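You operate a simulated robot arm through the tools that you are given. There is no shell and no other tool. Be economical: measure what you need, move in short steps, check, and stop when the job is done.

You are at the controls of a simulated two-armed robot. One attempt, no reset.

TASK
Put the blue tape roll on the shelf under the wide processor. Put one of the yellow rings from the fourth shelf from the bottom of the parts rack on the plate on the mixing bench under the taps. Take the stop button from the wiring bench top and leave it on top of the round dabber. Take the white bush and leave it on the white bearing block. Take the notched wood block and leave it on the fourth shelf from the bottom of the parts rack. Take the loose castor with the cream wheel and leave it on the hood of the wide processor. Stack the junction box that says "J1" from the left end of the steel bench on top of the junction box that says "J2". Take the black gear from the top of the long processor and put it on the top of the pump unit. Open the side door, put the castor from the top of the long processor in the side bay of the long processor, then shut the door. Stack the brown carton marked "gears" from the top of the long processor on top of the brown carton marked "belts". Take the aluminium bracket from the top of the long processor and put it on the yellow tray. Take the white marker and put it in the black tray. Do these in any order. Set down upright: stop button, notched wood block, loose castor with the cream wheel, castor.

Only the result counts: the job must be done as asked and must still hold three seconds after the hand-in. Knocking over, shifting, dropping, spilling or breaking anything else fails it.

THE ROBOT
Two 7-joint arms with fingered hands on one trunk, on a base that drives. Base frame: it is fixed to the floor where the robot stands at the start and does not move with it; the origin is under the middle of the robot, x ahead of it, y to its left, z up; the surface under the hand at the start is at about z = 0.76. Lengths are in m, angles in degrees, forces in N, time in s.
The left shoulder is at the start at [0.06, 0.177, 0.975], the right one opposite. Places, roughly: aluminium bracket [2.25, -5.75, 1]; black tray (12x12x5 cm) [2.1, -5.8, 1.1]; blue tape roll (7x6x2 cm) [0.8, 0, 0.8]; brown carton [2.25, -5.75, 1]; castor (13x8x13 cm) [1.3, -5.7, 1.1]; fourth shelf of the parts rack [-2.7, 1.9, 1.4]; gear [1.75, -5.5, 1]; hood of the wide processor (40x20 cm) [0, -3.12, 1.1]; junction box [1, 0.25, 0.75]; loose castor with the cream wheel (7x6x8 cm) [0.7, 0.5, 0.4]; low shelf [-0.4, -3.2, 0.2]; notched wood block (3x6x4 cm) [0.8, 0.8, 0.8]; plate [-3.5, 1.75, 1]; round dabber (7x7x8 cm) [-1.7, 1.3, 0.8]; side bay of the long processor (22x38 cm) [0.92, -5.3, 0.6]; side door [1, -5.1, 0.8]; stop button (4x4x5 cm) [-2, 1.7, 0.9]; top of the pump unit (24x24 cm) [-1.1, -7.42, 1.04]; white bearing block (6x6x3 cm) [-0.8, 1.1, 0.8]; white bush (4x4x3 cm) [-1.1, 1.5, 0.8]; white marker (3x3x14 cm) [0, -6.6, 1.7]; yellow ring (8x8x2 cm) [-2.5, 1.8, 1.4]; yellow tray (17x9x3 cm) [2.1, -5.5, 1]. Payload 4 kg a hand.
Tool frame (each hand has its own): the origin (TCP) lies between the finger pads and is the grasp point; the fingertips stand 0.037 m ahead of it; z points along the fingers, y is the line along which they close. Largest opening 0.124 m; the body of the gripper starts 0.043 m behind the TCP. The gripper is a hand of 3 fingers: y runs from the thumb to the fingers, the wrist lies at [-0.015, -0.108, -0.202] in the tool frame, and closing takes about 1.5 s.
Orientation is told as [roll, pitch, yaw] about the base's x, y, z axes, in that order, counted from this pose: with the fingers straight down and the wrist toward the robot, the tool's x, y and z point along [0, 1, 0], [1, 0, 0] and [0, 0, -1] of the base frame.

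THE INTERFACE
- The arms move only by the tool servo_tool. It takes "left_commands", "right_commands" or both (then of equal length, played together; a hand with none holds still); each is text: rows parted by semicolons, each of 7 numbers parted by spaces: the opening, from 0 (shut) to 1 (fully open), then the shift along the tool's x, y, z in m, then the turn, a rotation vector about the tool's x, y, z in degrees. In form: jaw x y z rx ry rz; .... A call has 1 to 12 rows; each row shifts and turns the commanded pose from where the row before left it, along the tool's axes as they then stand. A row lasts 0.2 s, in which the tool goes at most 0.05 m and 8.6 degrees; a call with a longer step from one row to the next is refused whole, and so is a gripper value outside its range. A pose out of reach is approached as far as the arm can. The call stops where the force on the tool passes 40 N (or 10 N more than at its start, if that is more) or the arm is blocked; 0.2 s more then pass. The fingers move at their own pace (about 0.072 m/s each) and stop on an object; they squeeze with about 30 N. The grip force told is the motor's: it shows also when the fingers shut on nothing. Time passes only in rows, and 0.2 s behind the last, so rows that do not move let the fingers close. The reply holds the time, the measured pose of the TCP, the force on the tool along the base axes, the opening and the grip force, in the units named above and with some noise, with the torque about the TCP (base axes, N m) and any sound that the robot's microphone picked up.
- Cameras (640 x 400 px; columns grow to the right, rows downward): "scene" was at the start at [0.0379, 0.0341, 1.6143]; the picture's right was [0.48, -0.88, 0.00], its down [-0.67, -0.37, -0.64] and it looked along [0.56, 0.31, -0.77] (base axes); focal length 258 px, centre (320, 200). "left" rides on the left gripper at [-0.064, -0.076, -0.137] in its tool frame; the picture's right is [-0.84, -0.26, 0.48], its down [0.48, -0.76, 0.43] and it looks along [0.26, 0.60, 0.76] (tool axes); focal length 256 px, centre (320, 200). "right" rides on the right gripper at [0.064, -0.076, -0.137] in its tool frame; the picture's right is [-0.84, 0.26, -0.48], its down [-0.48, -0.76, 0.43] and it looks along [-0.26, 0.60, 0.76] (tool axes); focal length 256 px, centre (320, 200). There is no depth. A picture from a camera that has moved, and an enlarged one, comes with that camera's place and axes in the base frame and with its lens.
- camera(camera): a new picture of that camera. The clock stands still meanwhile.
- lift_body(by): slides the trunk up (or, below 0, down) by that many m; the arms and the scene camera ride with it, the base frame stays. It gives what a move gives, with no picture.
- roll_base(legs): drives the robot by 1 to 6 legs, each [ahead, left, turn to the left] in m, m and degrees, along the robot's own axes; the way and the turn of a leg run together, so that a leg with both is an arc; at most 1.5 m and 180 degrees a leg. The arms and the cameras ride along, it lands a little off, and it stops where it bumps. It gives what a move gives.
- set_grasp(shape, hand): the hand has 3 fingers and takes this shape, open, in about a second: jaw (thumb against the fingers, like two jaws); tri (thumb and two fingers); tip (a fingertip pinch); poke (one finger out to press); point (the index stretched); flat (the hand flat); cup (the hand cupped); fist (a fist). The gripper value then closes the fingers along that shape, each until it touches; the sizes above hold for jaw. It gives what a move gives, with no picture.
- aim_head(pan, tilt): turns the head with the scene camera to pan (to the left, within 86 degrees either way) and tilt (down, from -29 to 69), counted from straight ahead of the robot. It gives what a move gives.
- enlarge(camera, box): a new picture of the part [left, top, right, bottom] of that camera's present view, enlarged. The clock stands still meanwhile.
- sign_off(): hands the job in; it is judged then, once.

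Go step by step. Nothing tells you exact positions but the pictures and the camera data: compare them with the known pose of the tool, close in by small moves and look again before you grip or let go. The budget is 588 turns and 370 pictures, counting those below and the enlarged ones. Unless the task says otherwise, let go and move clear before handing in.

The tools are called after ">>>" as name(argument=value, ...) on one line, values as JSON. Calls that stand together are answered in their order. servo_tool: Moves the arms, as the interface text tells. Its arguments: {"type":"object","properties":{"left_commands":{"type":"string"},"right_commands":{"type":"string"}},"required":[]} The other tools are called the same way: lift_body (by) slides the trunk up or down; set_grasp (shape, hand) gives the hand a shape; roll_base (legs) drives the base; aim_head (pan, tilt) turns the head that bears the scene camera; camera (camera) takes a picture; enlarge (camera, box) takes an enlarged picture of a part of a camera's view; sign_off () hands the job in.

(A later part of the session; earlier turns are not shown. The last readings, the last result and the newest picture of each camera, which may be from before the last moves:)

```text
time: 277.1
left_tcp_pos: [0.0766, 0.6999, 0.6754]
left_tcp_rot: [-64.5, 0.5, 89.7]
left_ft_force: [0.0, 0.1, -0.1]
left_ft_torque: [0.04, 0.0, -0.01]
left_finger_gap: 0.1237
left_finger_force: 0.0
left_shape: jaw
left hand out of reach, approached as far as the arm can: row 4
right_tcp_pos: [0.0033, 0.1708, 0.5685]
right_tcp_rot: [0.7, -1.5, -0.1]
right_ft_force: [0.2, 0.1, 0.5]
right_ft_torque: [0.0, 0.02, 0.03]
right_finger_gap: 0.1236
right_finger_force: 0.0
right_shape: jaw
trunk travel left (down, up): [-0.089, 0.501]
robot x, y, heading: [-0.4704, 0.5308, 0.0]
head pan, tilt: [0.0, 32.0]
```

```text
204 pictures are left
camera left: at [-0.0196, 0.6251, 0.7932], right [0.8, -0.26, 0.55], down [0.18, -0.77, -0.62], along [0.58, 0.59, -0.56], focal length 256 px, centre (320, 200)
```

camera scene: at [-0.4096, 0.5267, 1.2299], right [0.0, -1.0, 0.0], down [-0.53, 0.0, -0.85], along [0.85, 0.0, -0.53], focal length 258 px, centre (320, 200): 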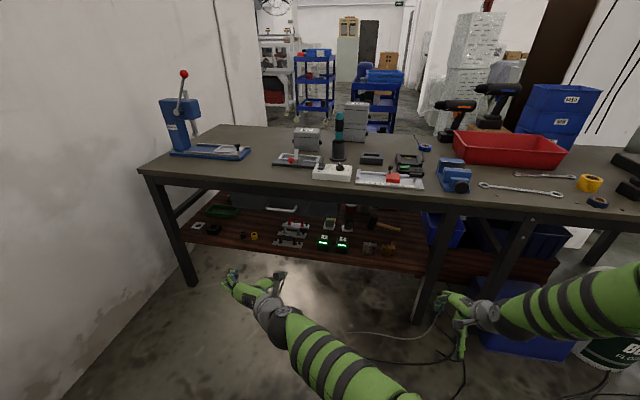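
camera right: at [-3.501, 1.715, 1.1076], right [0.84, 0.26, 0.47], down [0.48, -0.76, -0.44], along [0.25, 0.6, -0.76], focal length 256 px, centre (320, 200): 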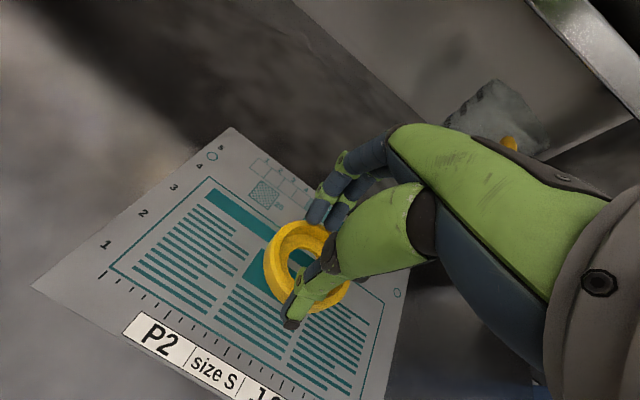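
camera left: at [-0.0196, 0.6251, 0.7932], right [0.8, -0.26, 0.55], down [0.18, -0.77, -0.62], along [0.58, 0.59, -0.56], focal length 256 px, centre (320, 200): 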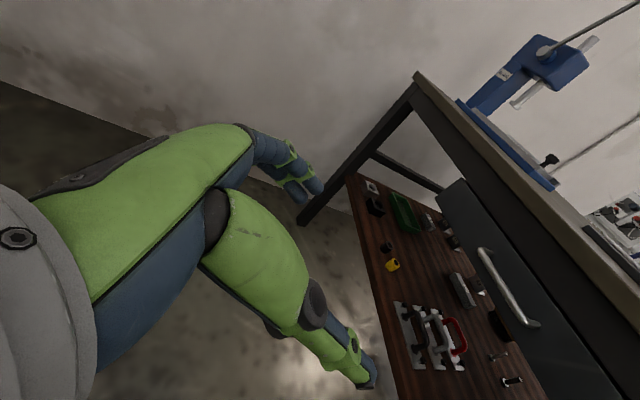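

>>> roll_base(legs=[[0, -0.22, 0], [0.12, 0, 0]])

>>> lift_body(by=-0.07)

>>> servo_tool(left_commands="1 0.04 0 0.02 0 0 0;1 0.04 0 0.02 0 0 0;1 0 0 0 0 0 0")

>>> camera(camera="left")

>>> camera(camera="scene")

```text
time: 279.6
left_tcp_pos: [0.1939, 0.4805, 0.675]
left_tcp_rot: [-64.5, 0.5, 89.8]
left_ft_force: [0.0, 0.2, 0.0]
left_ft_torque: [0.0, -0.01, 0.01]
left_finger_gap: 0.1237
left_finger_force: 0.1
left_shape: jaw
right_tcp_pos: [0.1218, -0.0493, 0.569]
right_tcp_rot: [0.7, -1.5, 0.1]
right_ft_force: [-0.2, 0.0, 0.1]
right_ft_torque: [-0.01, 0.0, -0.02]
right_finger_gap: 0.1239
right_finger_force: 0.0
right_shape: jaw
trunk travel left (down, up): [-0.089, 0.501]
robot x, y, heading: [-0.3512, 0.3111, -0.3]
head pan, tilt: [0.0, 32.0]
```

```text
time: 280.7
left_tcp_pos: [0.1941, 0.4803, 0.6042]
left_tcp_rot: [-64.4, 0.5, 89.8]
left_ft_force: [-0.5, 0.2, 0.2]
left_ft_torque: [-0.02, 0.0, 0.0]
left_finger_gap: 0.1237
left_finger_force: 0.1
left_shape: jaw
right_tcp_pos: [0.1223, -0.0488, 0.4984]
right_tcp_rot: [0.7, -1.5, -0.1]
right_ft_force: [-0.6, -0.5, 1.0]
right_ft_torque: [0.02, 0.02, -0.01]
right_finger_gap: 0.1236
right_finger_force: 0.1
right_shape: jaw
trunk travel left (down, up): [-0.019, 0.571]
robot x, y, heading: [-0.3521, 0.3124, -0.0]
head pan, tilt: [0.0, 32.0]
```

```text
time: 281.7
left_tcp_pos: [0.1949, 0.4547, 0.5254]
left_tcp_rot: [-64.7, 6.3, 88.6]
left_ft_force: [-0.8, -0.7, 0.5]
left_ft_torque: [0.0, -0.01, -0.01]
left_finger_gap: 0.1236
left_finger_force: 0.0
left_shape: jaw
right_tcp_pos: [0.1211, -0.0501, 0.4988]
right_tcp_rot: [0.6, -1.3, -0.1]
right_ft_force: [0.2, 0.6, -0.4]
right_ft_torque: [-0.02, 0.03, 0.02]
right_finger_gap: 0.1236
right_finger_force: 0.1
right_shape: jaw
trunk travel left (down, up): [-0.019, 0.571]
robot x, y, heading: [-0.3506, 0.3079, 0.1]
head pan, tilt: [0.0, 32.0]
stopped in row 3 (left hand): the arm was blocked; the commanded pose is now the measured one
```

```text
203 pictures are left
camera left: at [0.098, 0.3951, 0.6492], right [0.79, -0.21, 0.57], down [0.17, -0.83, -0.53], along [0.59, 0.52, -0.62], focal length 256 px, centre (320, 200)
```

left: 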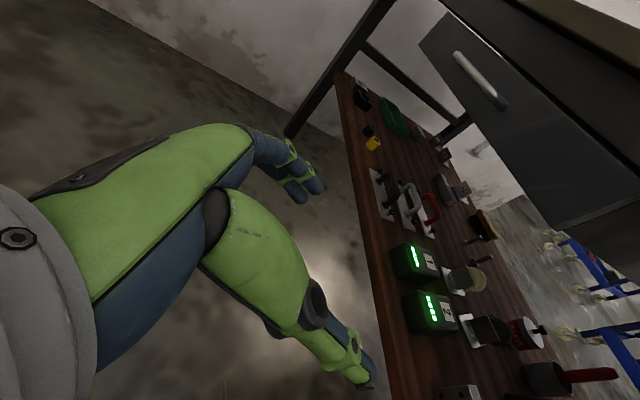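

```text
202 pictures are left
camera scene: at [-0.2907, 0.307, 1.1599], right [0.0, -1.0, 0.0], down [-0.53, 0.0, -0.85], along [0.85, 0.0, -0.53], focal length 258 px, centre (320, 200)
```

scene: 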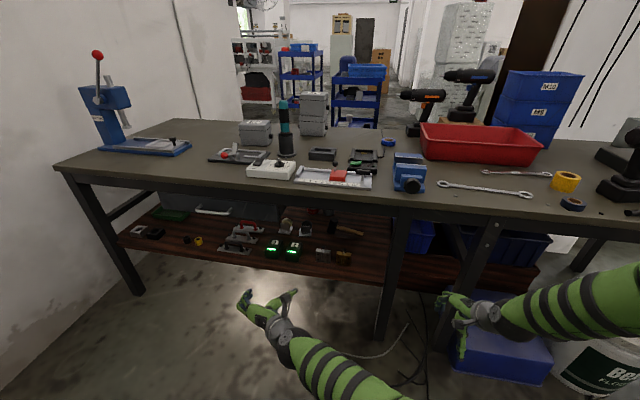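

The arm jammed near the body. I drive ahead 15 cm, fix the hand's tilt, and then check the view before inserting.

>>> roll_base(legs=[[0.14, 0, 0]])

>>> servo_tool(left_commands="1 -0.0215 0 0.045 0 0 0;1 -0.0215 0 0.045 -2.7 0 5.7;1 0 0 0 0 0 0")

>>> camera(camera="left")

>>> aim_head(pan=15, tilt=45)

>>> camera(camera="scene")

```text
time: 283.0
left_tcp_pos: [0.3362, 0.4542, 0.5246]
left_tcp_rot: [-64.6, 6.6, 88.6]
left_ft_force: [0.2, 0.3, 0.4]
left_ft_torque: [0.01, -0.02, -0.03]
left_finger_gap: 0.1239
left_finger_force: 0.0
left_shape: jaw
right_tcp_pos: [0.2634, -0.0487, 0.498]
right_tcp_rot: [0.7, -1.4, 0.0]
right_ft_force: [0.4, 0.0, 0.8]
right_ft_torque: [0.01, 0.0, 0.02]
right_finger_gap: 0.1234
right_finger_force: 0.1
right_shape: jaw
trunk travel left (down, up): [-0.019, 0.571]
robot x, y, heading: [-0.2078, 0.3079, -0.1]
head pan, tilt: [0.0, 32.0]
```

```text
time: 283.8
left_tcp_pos: [0.4372, 0.4529, 0.528]
left_tcp_rot: [-64.8, 1.4, 88.9]
left_ft_force: [-0.4, 0.5, -0.8]
left_ft_torque: [-0.01, -0.02, 0.04]
left_finger_gap: 0.1237
left_finger_force: 0.1
left_shape: jaw
right_tcp_pos: [0.2631, -0.0479, 0.4974]
right_tcp_rot: [0.8, -1.3, -0.1]
right_ft_force: [-0.2, 0.3, 0.6]
right_ft_torque: [0.03, 0.03, 0.01]
right_finger_gap: 0.1236
right_finger_force: 0.1
right_shape: jaw
trunk travel left (down, up): [-0.019, 0.571]
robot x, y, heading: [-0.2062, 0.3086, -0.2]
head pan, tilt: [0.0, 32.0]
```

```text
201 pictures are left
camera left: at [0.3407, 0.3815, 0.6461], right [0.79, -0.26, 0.56], down [0.17, -0.78, -0.6], along [0.59, 0.57, -0.57], focal length 256 px, centre (320, 200)
```

left: 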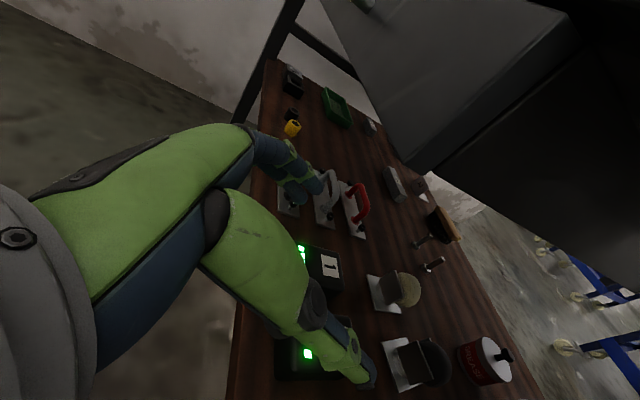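

```text
time: 284.6
left_tcp_pos: [0.4369, 0.4532, 0.5263]
left_tcp_rot: [-64.7, 1.3, 88.9]
left_ft_force: [0.1, 0.4, 0.1]
left_ft_torque: [-0.01, 0.01, 0.02]
left_finger_gap: 0.1237
left_finger_force: 0.0
left_shape: jaw
right_tcp_pos: [0.2636, -0.0486, 0.4987]
right_tcp_rot: [0.8, -1.4, -0.1]
right_ft_force: [0.5, -1.2, 0.0]
right_ft_torque: [0.02, -0.03, 0.02]
right_finger_gap: 0.124
right_finger_force: 0.0
right_shape: jaw
trunk travel left (down, up): [-0.019, 0.571]
robot x, y, heading: [-0.2057, 0.3153, 0.1]
head pan, tilt: [15.0, 45.0]
```

```text
200 pictures are left
camera scene: at [-0.1606, 0.3278, 1.1405], right [0.26, -0.97, 0.0], down [-0.68, -0.18, -0.71], along [0.68, 0.18, -0.71], focal length 258 px, centre (320, 200)
```

scene: 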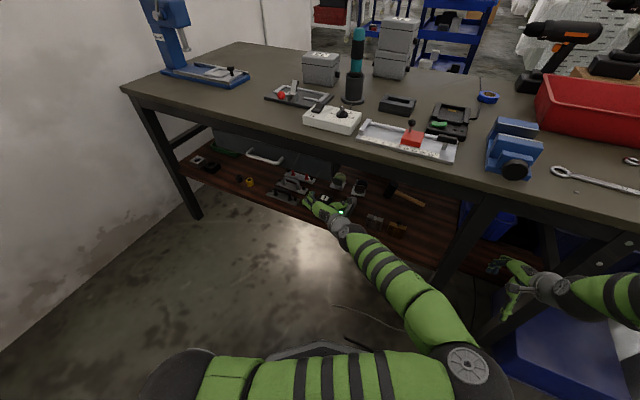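

Castor wheel centre is at about (0.695, 0.467, 0.412). I narrow the jaws and approach above the modules.

>>> servo_tool(left_commands="0.75 -0.0093 0.0035 0.0352 0 0 0;0.75 -0.0093 0.0035 0.0352 0 0 0;0.75 -0.0093 0.0035 0.0352 0 0 0;0.75 -0.0093 0.0035 0.0352 0 0 0;0.75 0 0 0 0 0 0")

>>> camera(camera="left")

>>> enlarge(camera="scene", box=[260, 150, 420, 250])

```text
time: 285.8
left_tcp_pos: [0.5801, 0.4625, 0.4975]
left_tcp_rot: [-64.6, 0.2, 88.6]
left_ft_force: [0.3, 0.0, 0.3]
left_ft_torque: [0.04, 0.03, 0.01]
left_finger_gap: 0.0929
left_finger_force: 0.0
left_shape: jaw
right_tcp_pos: [0.2632, -0.0485, 0.4977]
right_tcp_rot: [0.6, -1.4, 0.0]
right_ft_force: [-0.2, -0.1, 0.8]
right_ft_torque: [-0.02, 0.02, -0.02]
right_finger_gap: 0.1236
right_finger_force: 0.1
right_shape: jaw
trunk travel left (down, up): [-0.019, 0.571]
robot x, y, heading: [-0.2076, 0.3078, -0.1]
head pan, tilt: [15.0, 45.0]
```

```text
199 pictures are left
camera left: at [0.4833, 0.3897, 0.6151], right [0.79, -0.27, 0.55], down [0.17, -0.77, -0.62], along [0.59, 0.58, -0.56], focal length 256 px, centre (320, 200)
```

left: 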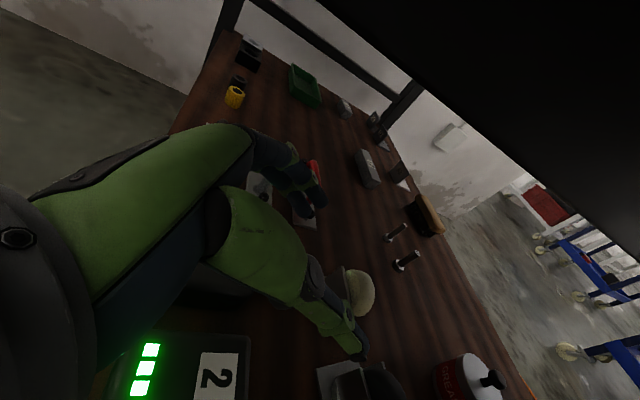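

```text
4.00 times, centred on (340, 200) of scene
camera zoom: at [-0.1607, 0.3278, 1.1404], right [0.26, -0.97, 0.0], down [-0.68, -0.18, -0.71], along [0.68, 0.18, -0.71], focal length 1030 px, centre (240, 200)
```

zoom: 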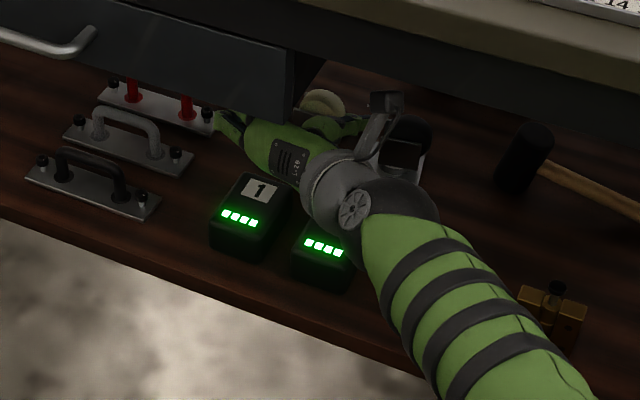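

>>> servo_tool(left_commands="0.62 0 0 0 0 0 0;0.62 0.0064 0.0015 0.0335 0 0 0;0.62 0.0064 0.0015 0.0335 0 0 0;0.62 0 0 0 0 0 0")

>>> camera(camera="left")

>>> enlarge(camera="scene", box=[290, 150, 390, 215])

```text
time: 286.8
left_tcp_pos: [0.6354, 0.4641, 0.4582]
left_tcp_rot: [-64.6, 0.3, 88.7]
left_ft_force: [0.0, 0.1, -0.4]
left_ft_torque: [-0.01, -0.01, 0.03]
left_finger_gap: 0.0771
left_finger_force: 0.1
left_shape: jaw
right_tcp_pos: [0.2628, -0.0488, 0.4978]
right_tcp_rot: [0.7, -1.5, 0.0]
right_ft_force: [1.1, 0.4, 0.3]
right_ft_torque: [-0.02, 0.0, -0.01]
right_finger_gap: 0.1235
right_finger_force: 0.2
right_shape: jaw
trunk travel left (down, up): [-0.019, 0.571]
robot x, y, heading: [-0.2092, 0.3097, -0.2]
head pan, tilt: [15.0, 45.0]
```

```text
197 pictures are left
camera left: at [0.5377, 0.3913, 0.5751], right [0.79, -0.27, 0.55], down [0.17, -0.77, -0.62], along [0.59, 0.58, -0.56], focal length 256 px, centre (320, 200)
```

left: 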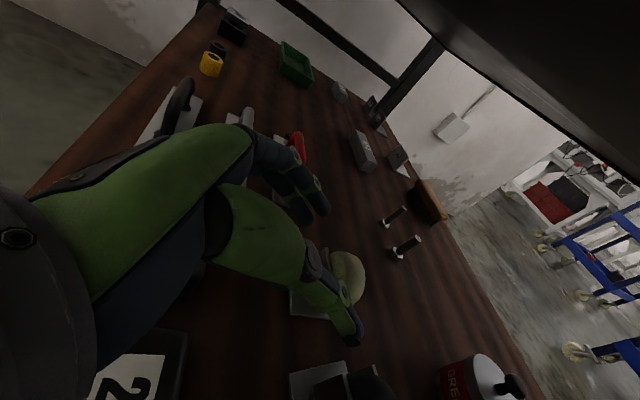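

```text
6.15 times, centred on (340, 182) of scene
camera zoom: at [-0.1607, 0.3278, 1.1404], right [0.26, -0.97, 0.0], down [-0.68, -0.18, -0.71], along [0.68, 0.18, -0.71], focal length 1585 px, centre (197, 308)
```

zoom: 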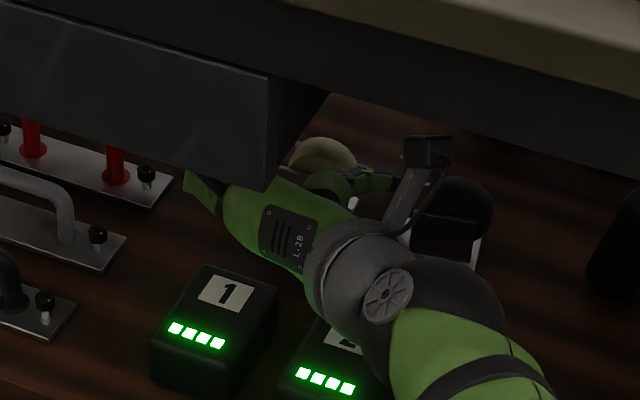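

>>> servo_tool(left_commands="0.62 0.0067 0.001 0.0337 0 0 0;0.62 0.006 0.001 0.03 0 0 0;0.62 0 0 0 0 0 0")

>>> camera(camera="left")

```text
time: 287.6
left_tcp_pos: [0.6871, 0.4656, 0.4182]
left_tcp_rot: [-64.6, 0.3, 88.5]
left_ft_force: [-0.3, 0.3, 0.8]
left_ft_torque: [-0.02, 0.02, 0.02]
left_finger_gap: 0.0776
left_finger_force: 0.1
left_shape: jaw
right_tcp_pos: [0.2634, -0.049, 0.4989]
right_tcp_rot: [0.7, -1.5, 0.0]
right_ft_force: [-0.2, 0.4, -0.4]
right_ft_torque: [0.0, 0.03, 0.01]
right_finger_gap: 0.1237
right_finger_force: 0.1
right_shape: jaw
trunk travel left (down, up): [-0.019, 0.571]
robot x, y, heading: [-0.2088, 0.3109, -0.4]
head pan, tilt: [15.0, 45.0]
```

```text
195 pictures are left
camera left: at [0.5896, 0.392, 0.5366], right [0.79, -0.27, 0.55], down [0.17, -0.77, -0.62], along [0.59, 0.58, -0.56], focal length 256 px, centre (320, 200)
```

left: 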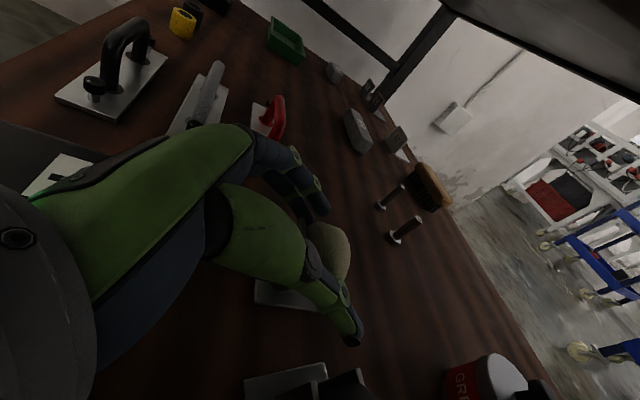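

The wheel lies between the pads. I close.

>>> servo_tool(left_commands="0.4 0 0 0 0 0 0;0.2 0 0 0 0 0 0;0 0 0 0 0 0 0;0 0 0 0 0 0 0;0 0 0 0 0 0 0;0 0 0 0 0 0 0")

>>> camera(camera="left")

```text
time: 289.0
left_tcp_pos: [0.6865, 0.4653, 0.4199]
left_tcp_rot: [-64.8, 0.3, 88.7]
left_ft_force: [-0.2, -0.3, 4.1]
left_ft_torque: [0.07, -0.09, -0.02]
left_finger_gap: 0.0502
left_finger_force: 30.0
left_shape: jaw
right_tcp_pos: [0.263, -0.0491, 0.4981]
right_tcp_rot: [0.7, -1.4, 0.0]
right_ft_force: [0.0, -0.4, 0.8]
right_ft_torque: [0.0, 0.0, -0.01]
right_finger_gap: 0.1239
right_finger_force: 0.0
right_shape: jaw
trunk travel left (down, up): [-0.019, 0.571]
robot x, y, heading: [-0.2107, 0.3097, 0.2]
head pan, tilt: [15.0, 45.0]
```

```text
194 pictures are left
camera left: at [0.5894, 0.392, 0.5375], right [0.79, -0.27, 0.55], down [0.17, -0.77, -0.62], along [0.59, 0.58, -0.56], focal length 256 px, centre (320, 200)
```

left: 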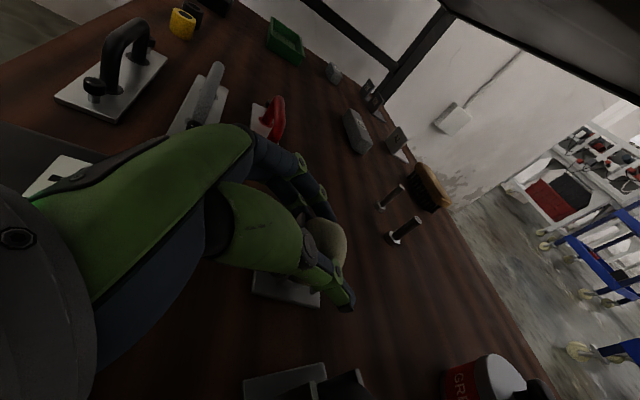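

>>> lift_body(by=0.04)

>>> camera(camera="left")

>>> enlarge(camera="scene", box=[290, 150, 390, 215])

```text
time: 289.8
left_tcp_pos: [0.6871, 0.4663, 0.4587]
left_tcp_rot: [-64.7, 0.3, 88.6]
left_ft_force: [-0.8, -0.7, -3.1]
left_ft_torque: [-0.02, 0.04, 0.01]
left_finger_gap: 0.0498
left_finger_force: 30.0
left_shape: jaw
right_tcp_pos: [0.2621, -0.0492, 0.5386]
right_tcp_rot: [0.8, -1.3, 0.0]
right_ft_force: [0.1, -0.1, -0.3]
right_ft_torque: [0.0, -0.02, 0.02]
right_finger_gap: 0.1237
right_finger_force: 0.1
right_shape: jaw
trunk travel left (down, up): [-0.059, 0.531]
robot x, y, heading: [-0.2099, 0.3059, -0.0]
head pan, tilt: [15.0, 45.0]
```

```text
193 pictures are left
camera left: at [0.5896, 0.3921, 0.5764], right [0.79, -0.27, 0.55], down [0.17, -0.77, -0.62], along [0.59, 0.58, -0.56], focal length 256 px, centre (320, 200)
```

left: 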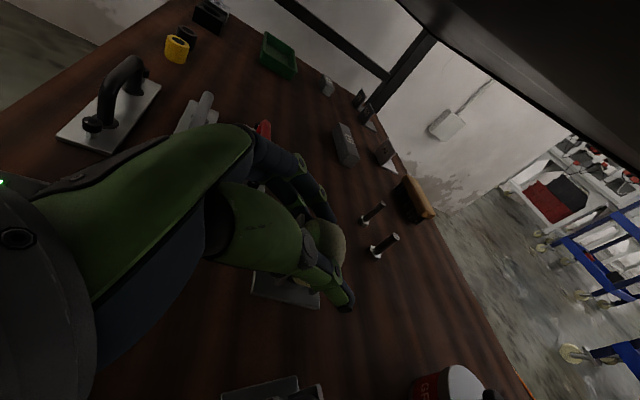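

```text
6.15 times, centred on (340, 182) of scene
camera zoom: at [-0.1604, 0.3279, 1.1804], right [0.26, -0.97, 0.0], down [-0.68, -0.18, -0.71], along [0.68, 0.18, -0.71], focal length 1585 px, centre (197, 308)
```

zoom: 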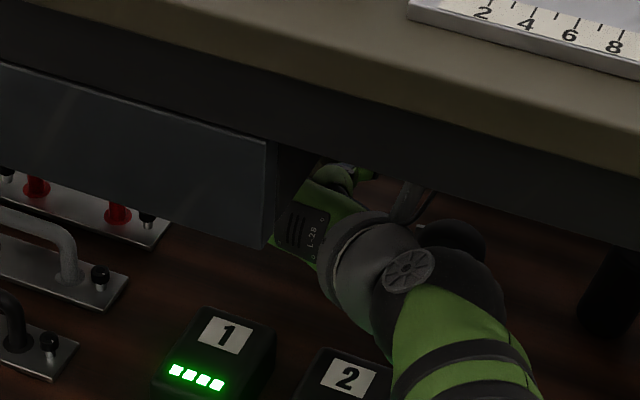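

>>> lift_body(by=0.035)

>>> roll_base(legs=[[-0.15, 0, 0]])

>>> camera(camera="left")

>>> camera(camera="scene")

```text
time: 290.6
left_tcp_pos: [0.686, 0.4665, 0.4944]
left_tcp_rot: [-64.6, 0.3, 88.6]
left_ft_force: [0.0, -0.2, -2.1]
left_ft_torque: [-0.02, 0.07, 0.0]
left_finger_gap: 0.0496
left_finger_force: 29.7
left_shape: jaw
right_tcp_pos: [0.2638, -0.0486, 0.5733]
right_tcp_rot: [0.7, -1.2, 0.0]
right_ft_force: [-0.1, -0.4, 1.1]
right_ft_torque: [0.01, 0.04, 0.01]
right_finger_gap: 0.1238
right_finger_force: 0.0
right_shape: jaw
trunk travel left (down, up): [-0.094, 0.496]
robot x, y, heading: [-0.2111, 0.3064, -0.2]
head pan, tilt: [15.0, 45.0]
```

```text
time: 292.0
left_tcp_pos: [0.5354, 0.4654, 0.4941]
left_tcp_rot: [-64.7, 0.4, 88.7]
left_ft_force: [0.0, 0.3, -1.9]
left_ft_torque: [-0.04, 0.01, 0.01]
left_finger_gap: 0.0495
left_finger_force: 30.5
left_shape: jaw
right_tcp_pos: [0.1124, -0.0501, 0.5734]
right_tcp_rot: [0.8, -1.2, -0.1]
right_ft_force: [-0.1, -0.8, 0.5]
right_ft_torque: [-0.01, -0.03, 0.01]
right_finger_gap: 0.1239
right_finger_force: 0.1
right_shape: jaw
trunk travel left (down, up): [-0.094, 0.496]
robot x, y, heading: [-0.363, 0.31, -0.0]
head pan, tilt: [15.0, 45.0]
```

```text
191 pictures are left
camera left: at [0.4395, 0.3913, 0.6116], right [0.79, -0.27, 0.55], down [0.17, -0.77, -0.62], along [0.59, 0.58, -0.56], focal length 256 px, centre (320, 200)
```

left: 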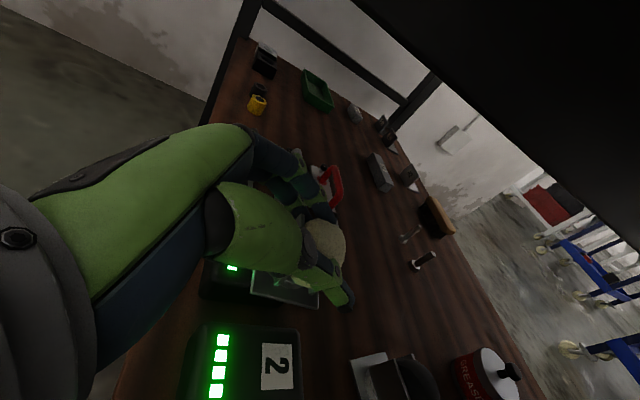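

```text
190 pictures are left
camera scene: at [-0.3106, 0.3281, 1.2154], right [0.26, -0.97, 0.0], down [-0.68, -0.18, -0.71], along [0.68, 0.18, -0.71], focal length 258 px, centre (320, 200)
```

scene: 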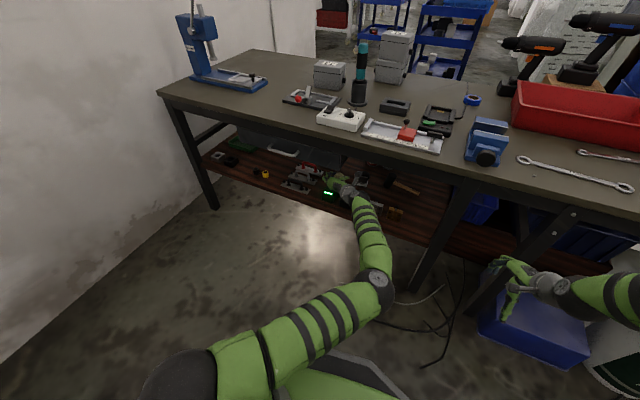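

Clear so far; I withdraw fully from under the bench.

>>> roll_base(legs=[[-0.3, 0, 0]])

>>> lift_body(by=0.4)

>>> lift_body(by=0.09)

>>> camera(camera="scene")

>>> enlarge(camera="scene", box=[270, 190, 410, 290])

```text
time: 294.0
left_tcp_pos: [0.2361, 0.4643, 0.4948]
left_tcp_rot: [-64.6, 0.3, 88.5]
left_ft_force: [-0.7, 0.1, -2.3]
left_ft_torque: [-0.04, 0.02, 0.01]
left_finger_gap: 0.0495
left_finger_force: 30.3
left_shape: jaw
right_tcp_pos: [-0.1891, -0.0484, 0.5733]
right_tcp_rot: [0.7, -1.3, -0.1]
right_ft_force: [0.8, -0.6, 0.0]
right_ft_torque: [-0.03, -0.01, 0.02]
right_finger_gap: 0.1235
right_finger_force: 0.0
right_shape: jaw
trunk travel left (down, up): [-0.094, 0.496]
robot x, y, heading: [-0.6592, 0.3129, -0.2]
head pan, tilt: [15.0, 45.0]
```

```text
time: 297.9
left_tcp_pos: [0.2356, 0.4651, 0.8949]
left_tcp_rot: [-64.6, 0.4, 88.6]
left_ft_force: [0.8, -0.5, -2.2]
left_ft_torque: [0.01, 0.05, 0.01]
left_finger_gap: 0.0495
left_finger_force: 30.5
left_shape: jaw
right_tcp_pos: [-0.1895, -0.0484, 0.973]
right_tcp_rot: [0.7, -1.3, -0.1]
right_ft_force: [0.4, 0.5, 0.4]
right_ft_torque: [0.01, 0.0, 0.0]
right_finger_gap: 0.1237
right_finger_force: 0.1
right_shape: jaw
trunk travel left (down, up): [-0.494, 0.096]
robot x, y, heading: [-0.6615, 0.3114, -0.2]
head pan, tilt: [15.0, 45.0]
```

```text
time: 299.1
left_tcp_pos: [0.2358, 0.4639, 0.9834]
left_tcp_rot: [-64.6, 0.3, 88.5]
left_ft_force: [0.5, 0.4, -2.6]
left_ft_torque: [-0.03, 0.06, 0.03]
left_finger_gap: 0.0493
left_finger_force: 30.4
left_shape: jaw
right_tcp_pos: [-0.1888, -0.0486, 1.0644]
right_tcp_rot: [0.6, -1.3, 0.0]
right_ft_force: [0.0, -0.5, -0.6]
right_ft_torque: [0.02, -0.02, 0.03]
right_finger_gap: 0.1236
right_finger_force: 0.0
right_shape: jaw
trunk travel left (down, up): [-0.584, 0.006]
robot x, y, heading: [-0.6626, 0.3092, -0.1]
head pan, tilt: [15.0, 45.0]
```

```text
189 pictures are left
camera scene: at [-0.6115, 0.3287, 1.7054], right [0.26, -0.97, 0.0], down [-0.68, -0.18, -0.71], along [0.68, 0.18, -0.71], focal length 258 px, centre (320, 200)
```

scene: 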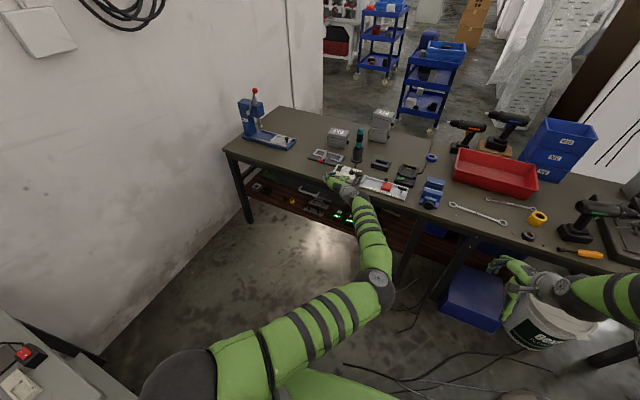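

```text
4.00 times, centred on (340, 240) of scene
camera zoom: at [-0.6115, 0.3287, 1.7054], right [0.26, -0.97, 0.0], down [-0.68, -0.18, -0.71], along [0.68, 0.18, -0.71], focal length 1030 px, centre (240, 40)
```

zoom: 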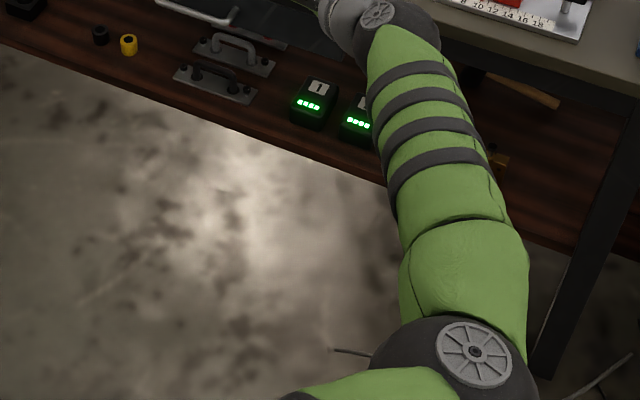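

The castor is out. I retract the left hand and move on to the blue tape with the right hand.

>>> servo_tool(left_commands="0 0.0 0 -0.045 0 0 0;0 0.01 0 -0.042 0 0 0;0 0.01 0 -0.042 0 0 0;0 0.01 0 -0.042 0 0 0;0 0.01 0 -0.042 0 0 0;0 0 0 0 0 0 0")

>>> roll_base(legs=[[0.3, -0.14, 0]])

>>> aim_head(pan=0, tilt=45)

>>> camera(camera="scene")

```text
time: 300.5
left_tcp_pos: [0.0281, 0.4706, 1.0405]
left_tcp_rot: [-64.5, 0.3, 88.6]
left_ft_force: [-0.3, 0.3, -3.2]
left_ft_torque: [-0.01, 0.04, 0.0]
left_finger_gap: 0.0494
left_finger_force: 29.9
left_shape: jaw
right_tcp_pos: [-0.1886, -0.0502, 1.0632]
right_tcp_rot: [0.7, -1.3, -0.2]
right_ft_force: [0.2, -0.6, -0.2]
right_ft_torque: [0.0, 0.01, -0.01]
right_finger_gap: 0.1237
right_finger_force: 0.0
right_shape: jaw
trunk travel left (down, up): [-0.584, 0.006]
robot x, y, heading: [-0.6606, 0.3108, -0.0]
head pan, tilt: [15.0, 45.0]
```

```text
time: 302.7
left_tcp_pos: [0.325, 0.329, 1.0409]
left_tcp_rot: [-64.6, 0.3, 88.6]
left_ft_force: [-0.1, -1.0, -3.4]
left_ft_torque: [-0.01, 0.02, 0.02]
left_finger_gap: 0.0494
left_finger_force: 30.3
left_shape: jaw
right_tcp_pos: [0.109, -0.1906, 1.0627]
right_tcp_rot: [0.7, -1.3, -0.1]
right_ft_force: [-0.3, 0.0, -0.7]
right_ft_torque: [-0.01, 0.01, -0.02]
right_finger_gap: 0.124
right_finger_force: 0.0
right_shape: jaw
trunk travel left (down, up): [-0.584, 0.006]
robot x, y, heading: [-0.3641, 0.1684, -0.3]
head pan, tilt: [15.0, 45.0]
```

```text
time: 303.4
left_tcp_pos: [0.3233, 0.3302, 1.0398]
left_tcp_rot: [-64.6, 0.3, 88.5]
left_ft_force: [0.4, -0.2, -2.9]
left_ft_torque: [-0.04, 0.07, -0.01]
left_finger_gap: 0.0492
left_finger_force: 29.7
left_shape: jaw
right_tcp_pos: [0.1071, -0.1904, 1.0643]
right_tcp_rot: [0.7, -1.4, -0.1]
right_ft_force: [-0.8, 0.3, 0.0]
right_ft_torque: [-0.02, 0.0, 0.0]
right_finger_gap: 0.1239
right_finger_force: 0.0
right_shape: jaw
trunk travel left (down, up): [-0.584, 0.006]
robot x, y, heading: [-0.3646, 0.1692, -0.2]
head pan, tilt: [0.0, 45.0]
```

```text
187 pictures are left
camera scene: at [-0.3122, 0.1675, 1.7054], right [0.0, -1.0, 0.0], down [-0.71, 0.0, -0.71], along [0.71, 0.0, -0.71], focal length 258 px, centre (320, 200)
```

scene: 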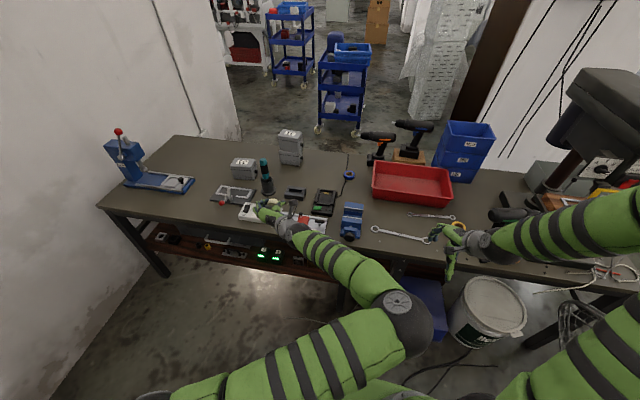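

>>> roll_base(legs=[[0.31, 0, 0]])

>>> servo_tool(right_commands="1 0.025 0.043 0 0 0 0;1 0.025 0.043 0 0 0 0;1 0.025 0.043 0 0 0 0;1 0.025 0.043 0 0 0 0;1 0.025 0.043 0.01 0 0 0;1 0.025 0.043 0.01 0 0 0;1 0.02 0.043 0.01 0 0 0;1 0.02 0.043 0.01 0 0 0;1 0 0.02 0.04 0 0 0;1 0 0 0 0 0 0")

>>> camera(camera="right")

>>> camera(camera="scene")

```text
time: 305.6
left_tcp_pos: [0.6406, 0.3298, 1.0389]
left_tcp_rot: [-64.7, 0.3, 88.6]
left_ft_force: [0.4, -0.2, -2.0]
left_ft_torque: [-0.01, 0.05, -0.02]
left_finger_gap: 0.0494
left_finger_force: 30.4
left_shape: jaw
right_tcp_pos: [0.424, -0.1891, 1.0631]
right_tcp_rot: [0.7, -1.3, -0.1]
right_ft_force: [0.8, 0.5, -0.2]
right_ft_torque: [-0.04, 0.02, -0.02]
right_finger_gap: 0.1237
right_finger_force: 0.1
right_shape: jaw
trunk travel left (down, up): [-0.584, 0.006]
robot x, y, heading: [-0.0492, 0.1685, 0.0]
head pan, tilt: [0.0, 45.0]
```

```text
refused: row 5 steps farther than a row can; nothing moved
```

```text
186 pictures are left
camera right: at [0.345, -0.1272, 1.1977], right [0.24, -0.84, 0.48], down [-0.75, -0.48, -0.46], along [0.61, -0.25, -0.75], focal length 256 px, centre (320, 200)
```

right: 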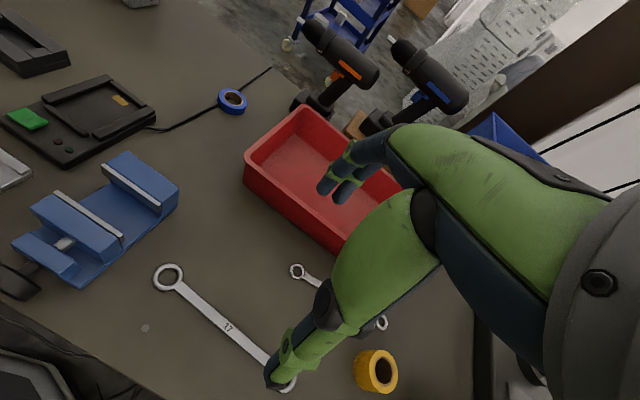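

```text
185 pictures are left
camera scene: at [0.0043, 0.1666, 1.7054], right [0.0, -1.0, 0.0], down [-0.71, 0.0, -0.71], along [0.71, 0.0, -0.71], focal length 258 px, centre (320, 200)
```

scene: 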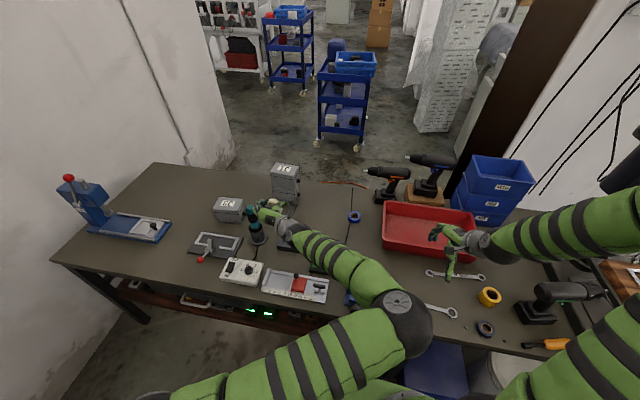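

>>> servo_tool(right_commands="1 0.0194 0.0386 0 0 0 0;1 0.0194 0.0386 0 0 0 0;1 0.0194 0.0386 0 0 0 0;1 0.0194 0.0386 0 0 0 0;1 0.0194 0.0386 0 0 0 0;1 0.0194 0.0386 0 0 0 0;1 0.0194 0.0386 0 0 0 0;1 0.0194 0.0386 0 0 0 0;1 0.0194 0.0386 0 0 0 0;1 0.0194 0.0386 0.02 0 0 0;1 0 0 0.05 0 0 0;1 0 0 0 0 0 0")

>>> camera(camera="right")

```text
time: 308.2
left_tcp_pos: [0.6353, 0.3494, 1.0238]
left_tcp_rot: [-63.2, -1.4, 89.9]
left_ft_force: [-0.3, 0.8, -2.9]
left_ft_torque: [-0.01, 0.03, 0.04]
left_finger_gap: 0.0492
left_finger_force: 30.0
left_shape: jaw
right_tcp_pos: [0.8162, -0.0027, 1.0207]
right_tcp_rot: [1.1, -2.5, -0.9]
right_ft_force: [-0.4, 0.8, 0.9]
right_ft_torque: [0.0, -0.03, -0.04]
right_finger_gap: 0.124
right_finger_force: 0.1
right_shape: jaw
trunk travel left (down, up): [-0.584, 0.006]
robot x, y, heading: [-0.0482, 0.1727, -0.1]
head pan, tilt: [0.0, 45.0]
```

```text
184 pictures are left
camera right: at [0.7353, 0.0602, 1.1552], right [0.22, -0.85, 0.48], down [-0.75, -0.46, -0.48], along [0.63, -0.25, -0.74], focal length 256 px, centre (320, 200)
```

right: 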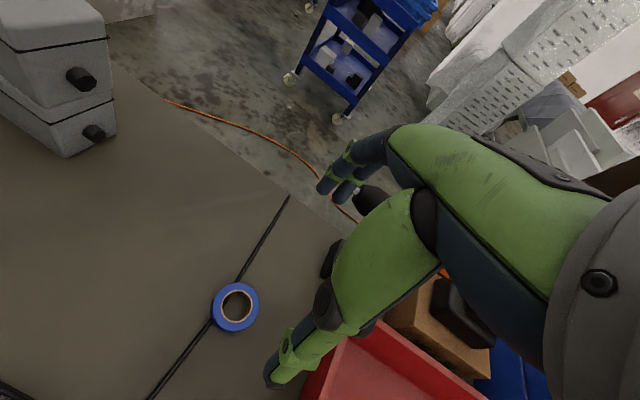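

The arms brushed each other, so I shift the left hand left first. The cable runs under the tape along x, so I turn the right hand +60° to close across it.

>>> servo_tool(left_commands="0 0 0.04 0 0 0 0;0 0 0.04 0 0 0 0;0 0 0.04 0 0 0 0;0 0 0.04 0 0 0 0;0 0 0 0 0 0 0;0 0 0 0 0 0 0;0 0 0 0 0 0 0;0 0 0 0 0 0 0", right_commands="1 0 0 0 0 0 0;1 0 0 0 2.5 0 -8;1 0 0 0 0 0 -8.5;1 0 0 0 0 0 -8.5;1 0 0 0 0 0 -8.5;1 0 0 0 0 0 -8.5;1 0 0 0 0 0 -8.5;1 0 0 0 0 0 -8.5")

>>> camera(camera="right")

>>> camera(camera="scene")

```text
time: 310.0
left_tcp_pos: [0.6433, 0.4911, 1.0397]
left_tcp_rot: [-64.6, 0.4, 88.5]
left_ft_force: [-0.1, 0.1, -2.0]
left_ft_torque: [-0.05, 0.06, 0.01]
left_finger_gap: 0.0487
left_finger_force: 30.2
left_shape: jaw
right_tcp_pos: [0.8114, 0.0051, 1.0051]
right_tcp_rot: [1.2, 0.1, 59.0]
right_ft_force: [-0.3, 0.2, 0.2]
right_ft_torque: [0.0, -0.01, 0.0]
right_finger_gap: 0.1239
right_finger_force: 0.1
right_shape: jaw
trunk travel left (down, up): [-0.584, 0.006]
robot x, y, heading: [-0.0457, 0.1711, -0.5]
head pan, tilt: [0.0, 45.0]
```

```text
183 pictures are left
camera right: at [0.7204, -0.0287, 1.1421], right [0.86, -0.21, 0.46], down [0.01, -0.9, -0.44], along [0.51, 0.39, -0.77], focal length 256 px, centre (320, 200)
```

right: 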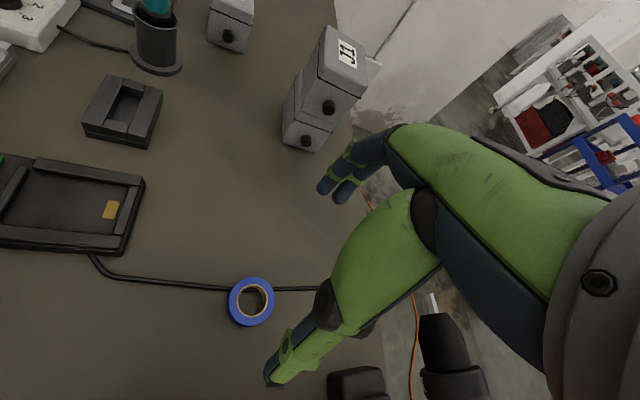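

```text
182 pictures are left
camera scene: at [0.0038, 0.1671, 1.7054], right [0.0, -1.0, 0.0], down [-0.71, 0.0, -0.71], along [0.71, 0.0, -0.71], focal length 258 px, centre (320, 200)
```

scene: 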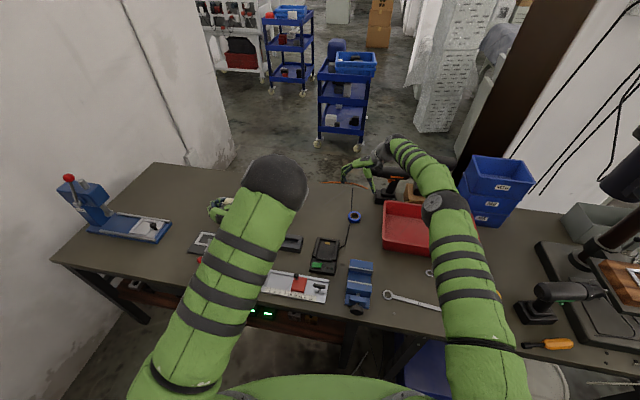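

>>> servo_tool(right_commands="1 -0.0087 0.003 0.03 0 0 0;0.85 0 0 0.045 0 0 0;0.85 0 0 0.045 0 0 0;0.85 0 0 0.03 0 0 0;0.85 0 0 0 0 0 0")

>>> camera(camera="right")

```text
time: 311.2
left_tcp_pos: [0.6433, 0.4911, 1.0409]
left_tcp_rot: [-64.5, 0.3, 88.6]
left_ft_force: [0.5, -0.8, -2.1]
left_ft_torque: [-0.06, 0.03, -0.04]
left_finger_gap: 0.049
left_finger_force: 30.3
left_shape: jaw
right_tcp_pos: [0.8027, 0.0034, 0.8564]
right_tcp_rot: [1.1, 0.0, 58.9]
right_ft_force: [-0.1, 0.0, -0.3]
right_ft_torque: [0.02, -0.02, -0.02]
right_finger_gap: 0.1058
right_finger_force: 0.1
right_shape: jaw
right hand out of reach, approached as far as the arm can: row 2, 3, 4
trunk travel left (down, up): [-0.584, 0.006]
robot x, y, heading: [-0.0496, 0.1712, -0.3]
head pan, tilt: [0.0, 45.0]
```

```text
181 pictures are left
camera right: at [0.7109, -0.0303, 0.9936], right [0.86, -0.22, 0.46], down [0.01, -0.9, -0.44], along [0.51, 0.39, -0.77], focal length 256 px, centre (320, 200)
```

right: 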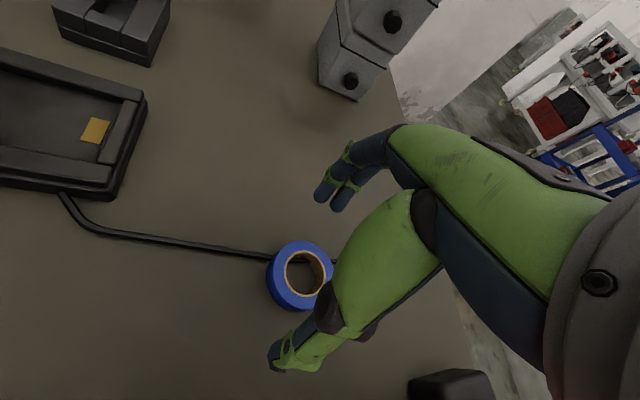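

>>> roll_base(legs=[[0.04, 0, 0]])

>>> servo_tool(right_commands="0.85 0 0 0 0 0 0;0.85 0 0 0 0 0 0")

```text
time: 312.0
left_tcp_pos: [0.6844, 0.4904, 1.0387]
left_tcp_rot: [-64.5, 0.3, 88.7]
left_ft_force: [-0.9, -0.4, -1.7]
left_ft_torque: [-0.03, 0.03, 0.0]
left_finger_gap: 0.0491
left_finger_force: 30.3
left_shape: jaw
right_tcp_pos: [0.843, 0.0034, 0.8556]
right_tcp_rot: [1.3, 0.2, 58.9]
right_ft_force: [0.8, 1.0, -1.5]
right_ft_torque: [0.0, 0.02, -0.04]
right_finger_gap: 0.1058
right_finger_force: 0.1
right_shape: jaw
trunk travel left (down, up): [-0.584, 0.006]
robot x, y, heading: [-0.0081, 0.172, -0.0]
head pan, tilt: [0.0, 45.0]
```

```text
time: 312.6
left_tcp_pos: [0.683, 0.4903, 1.0399]
left_tcp_rot: [-64.6, 0.2, 88.6]
left_ft_force: [-0.1, 1.3, -2.4]
left_ft_torque: [-0.04, 0.05, 0.04]
left_finger_gap: 0.0489
left_finger_force: 30.3
left_shape: jaw
right_tcp_pos: [0.8423, 0.0028, 0.856]
right_tcp_rot: [1.2, 0.1, 58.9]
right_ft_force: [0.0, 0.8, 0.1]
right_ft_torque: [0.02, 0.01, -0.02]
right_finger_gap: 0.1056
right_finger_force: 0.0
right_shape: jaw
trunk travel left (down, up): [-0.584, 0.006]
robot x, y, heading: [-0.0133, 0.1675, 0.0]
head pan, tilt: [0.0, 45.0]
```

>>> servo_tool(right_commands="0.85 0.0257 -0.0155 0 0 0 0;0.85 0 0 0 0 0 0")

>>> camera(camera="right")

```text
time: 313.2
left_tcp_pos: [0.6842, 0.4903, 1.039]
left_tcp_rot: [-64.6, 0.3, 88.6]
left_ft_force: [-0.7, -0.3, -2.8]
left_ft_torque: [-0.06, 0.01, 0.02]
left_finger_gap: 0.049
left_finger_force: 29.9
left_shape: jaw
right_tcp_pos: [0.8411, 0.0019, 0.8561]
right_tcp_rot: [1.3, 0.2, 58.9]
right_ft_force: [-0.1, 0.1, -0.1]
right_ft_torque: [-0.01, 0.01, 0.0]
right_finger_gap: 0.1056
right_finger_force: 0.1
right_shape: jaw
right hand out of reach, approached as far as the arm can: row 1
trunk travel left (down, up): [-0.584, 0.006]
robot x, y, heading: [-0.0086, 0.1733, -0.0]
head pan, tilt: [0.0, 45.0]
```

```text
180 pictures are left
camera right: at [0.7498, -0.0305, 0.9925], right [0.86, -0.22, 0.46], down [0.01, -0.9, -0.44], along [0.51, 0.39, -0.77], focal length 256 px, centre (320, 200)
```

right: 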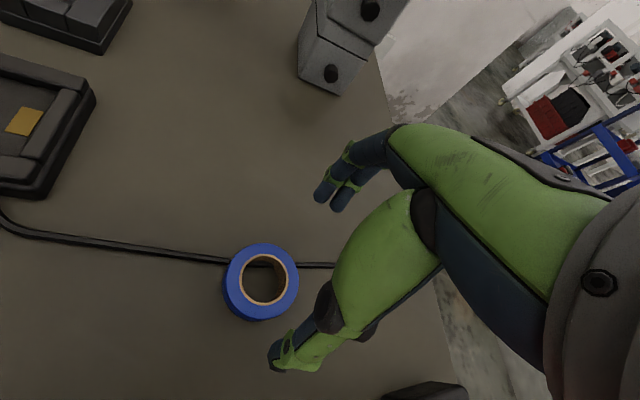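

>>> servo_tool(right_commands="0.85 0.0214 -0.0129 0 0 0 0;0.85 0 0 0 0 0 0")

```text
time: 313.8
left_tcp_pos: [0.6828, 0.4894, 1.0388]
left_tcp_rot: [-64.6, 0.3, 88.5]
left_ft_force: [0.8, -0.7, -2.6]
left_ft_torque: [-0.02, 0.02, 0.02]
left_finger_gap: 0.049
left_finger_force: 30.6
left_shape: jaw
right_tcp_pos: [0.8396, 0.001, 0.8505]
right_tcp_rot: [1.3, 0.1, 59.0]
right_ft_force: [0.4, -0.7, -0.1]
right_ft_torque: [0.03, -0.02, 0.0]
right_finger_gap: 0.1057
right_finger_force: 0.1
right_shape: jaw
right hand out of reach, approached as far as the arm can: row 1
trunk travel left (down, up): [-0.584, 0.006]
robot x, y, heading: [-0.005, 0.1673, -0.1]
head pan, tilt: [0.0, 45.0]
```

>>> servo_tool(right_commands="0.85 0.0214 -0.0129 0 0 0 0;0.85 0 0 0 0 0 0")

>>> camera(camera="right")

```text
time: 314.4
left_tcp_pos: [0.6853, 0.4898, 1.0396]
left_tcp_rot: [-64.5, 0.3, 88.6]
left_ft_force: [0.4, 0.0, -1.9]
left_ft_torque: [0.02, 0.04, -0.02]
left_finger_gap: 0.0491
left_finger_force: 29.6
left_shape: jaw
right_tcp_pos: [0.8378, -0.0005, 0.8457]
right_tcp_rot: [1.3, 0.2, 59.0]
right_ft_force: [-0.3, -0.8, 0.2]
right_ft_torque: [-0.01, -0.03, 0.04]
right_finger_gap: 0.1057
right_finger_force: 0.1
right_shape: jaw
right hand out of reach, approached as far as the arm can: row 1
trunk travel left (down, up): [-0.584, 0.006]
robot x, y, heading: [-0.0048, 0.1715, -0.1]
head pan, tilt: [0.0, 45.0]
```

```text
179 pictures are left
camera right: at [0.7472, -0.033, 0.9819], right [0.86, -0.22, 0.46], down [0.01, -0.9, -0.44], along [0.51, 0.39, -0.77], focal length 256 px, centre (320, 200)
```

right: 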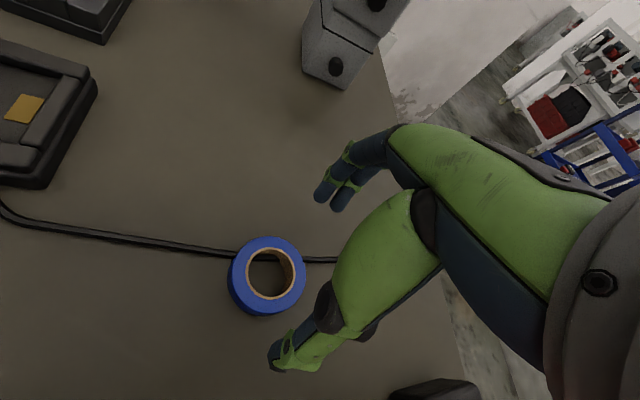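

>>> roll_base(legs=[[-0.022, 0.003, 0]])

>>> camera(camera="right")

```text
time: 315.2
left_tcp_pos: [0.6599, 0.4942, 1.0407]
left_tcp_rot: [-64.7, 0.3, 88.6]
left_ft_force: [-0.7, -0.4, -2.3]
left_ft_torque: [-0.01, 0.04, -0.04]
left_finger_gap: 0.049
left_finger_force: 30.4
left_shape: jaw
right_tcp_pos: [0.8162, 0.0037, 0.8462]
right_tcp_rot: [1.2, 0.1, 59.1]
right_ft_force: [-0.8, 0.4, 1.4]
right_ft_torque: [0.0, -0.01, -0.03]
right_finger_gap: 0.1056
right_finger_force: 0.1
right_shape: jaw
trunk travel left (down, up): [-0.584, 0.006]
robot x, y, heading: [-0.0285, 0.1757, -0.0]
head pan, tilt: [0.0, 45.0]
```

```text
178 pictures are left
camera right: at [0.7243, -0.0299, 0.9833], right [0.86, -0.22, 0.46], down [0.01, -0.9, -0.44], along [0.51, 0.39, -0.77], focal length 256 px, centre (320, 200)
```

right: 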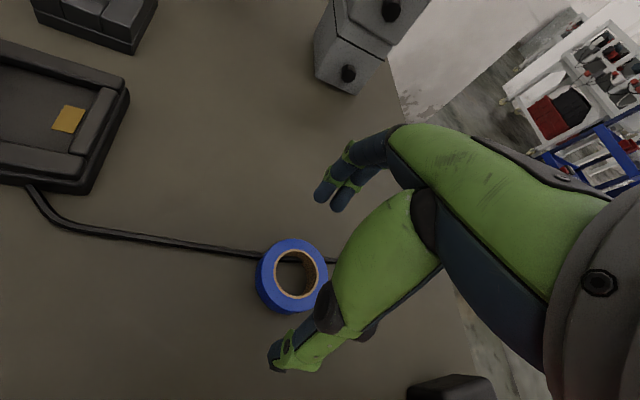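

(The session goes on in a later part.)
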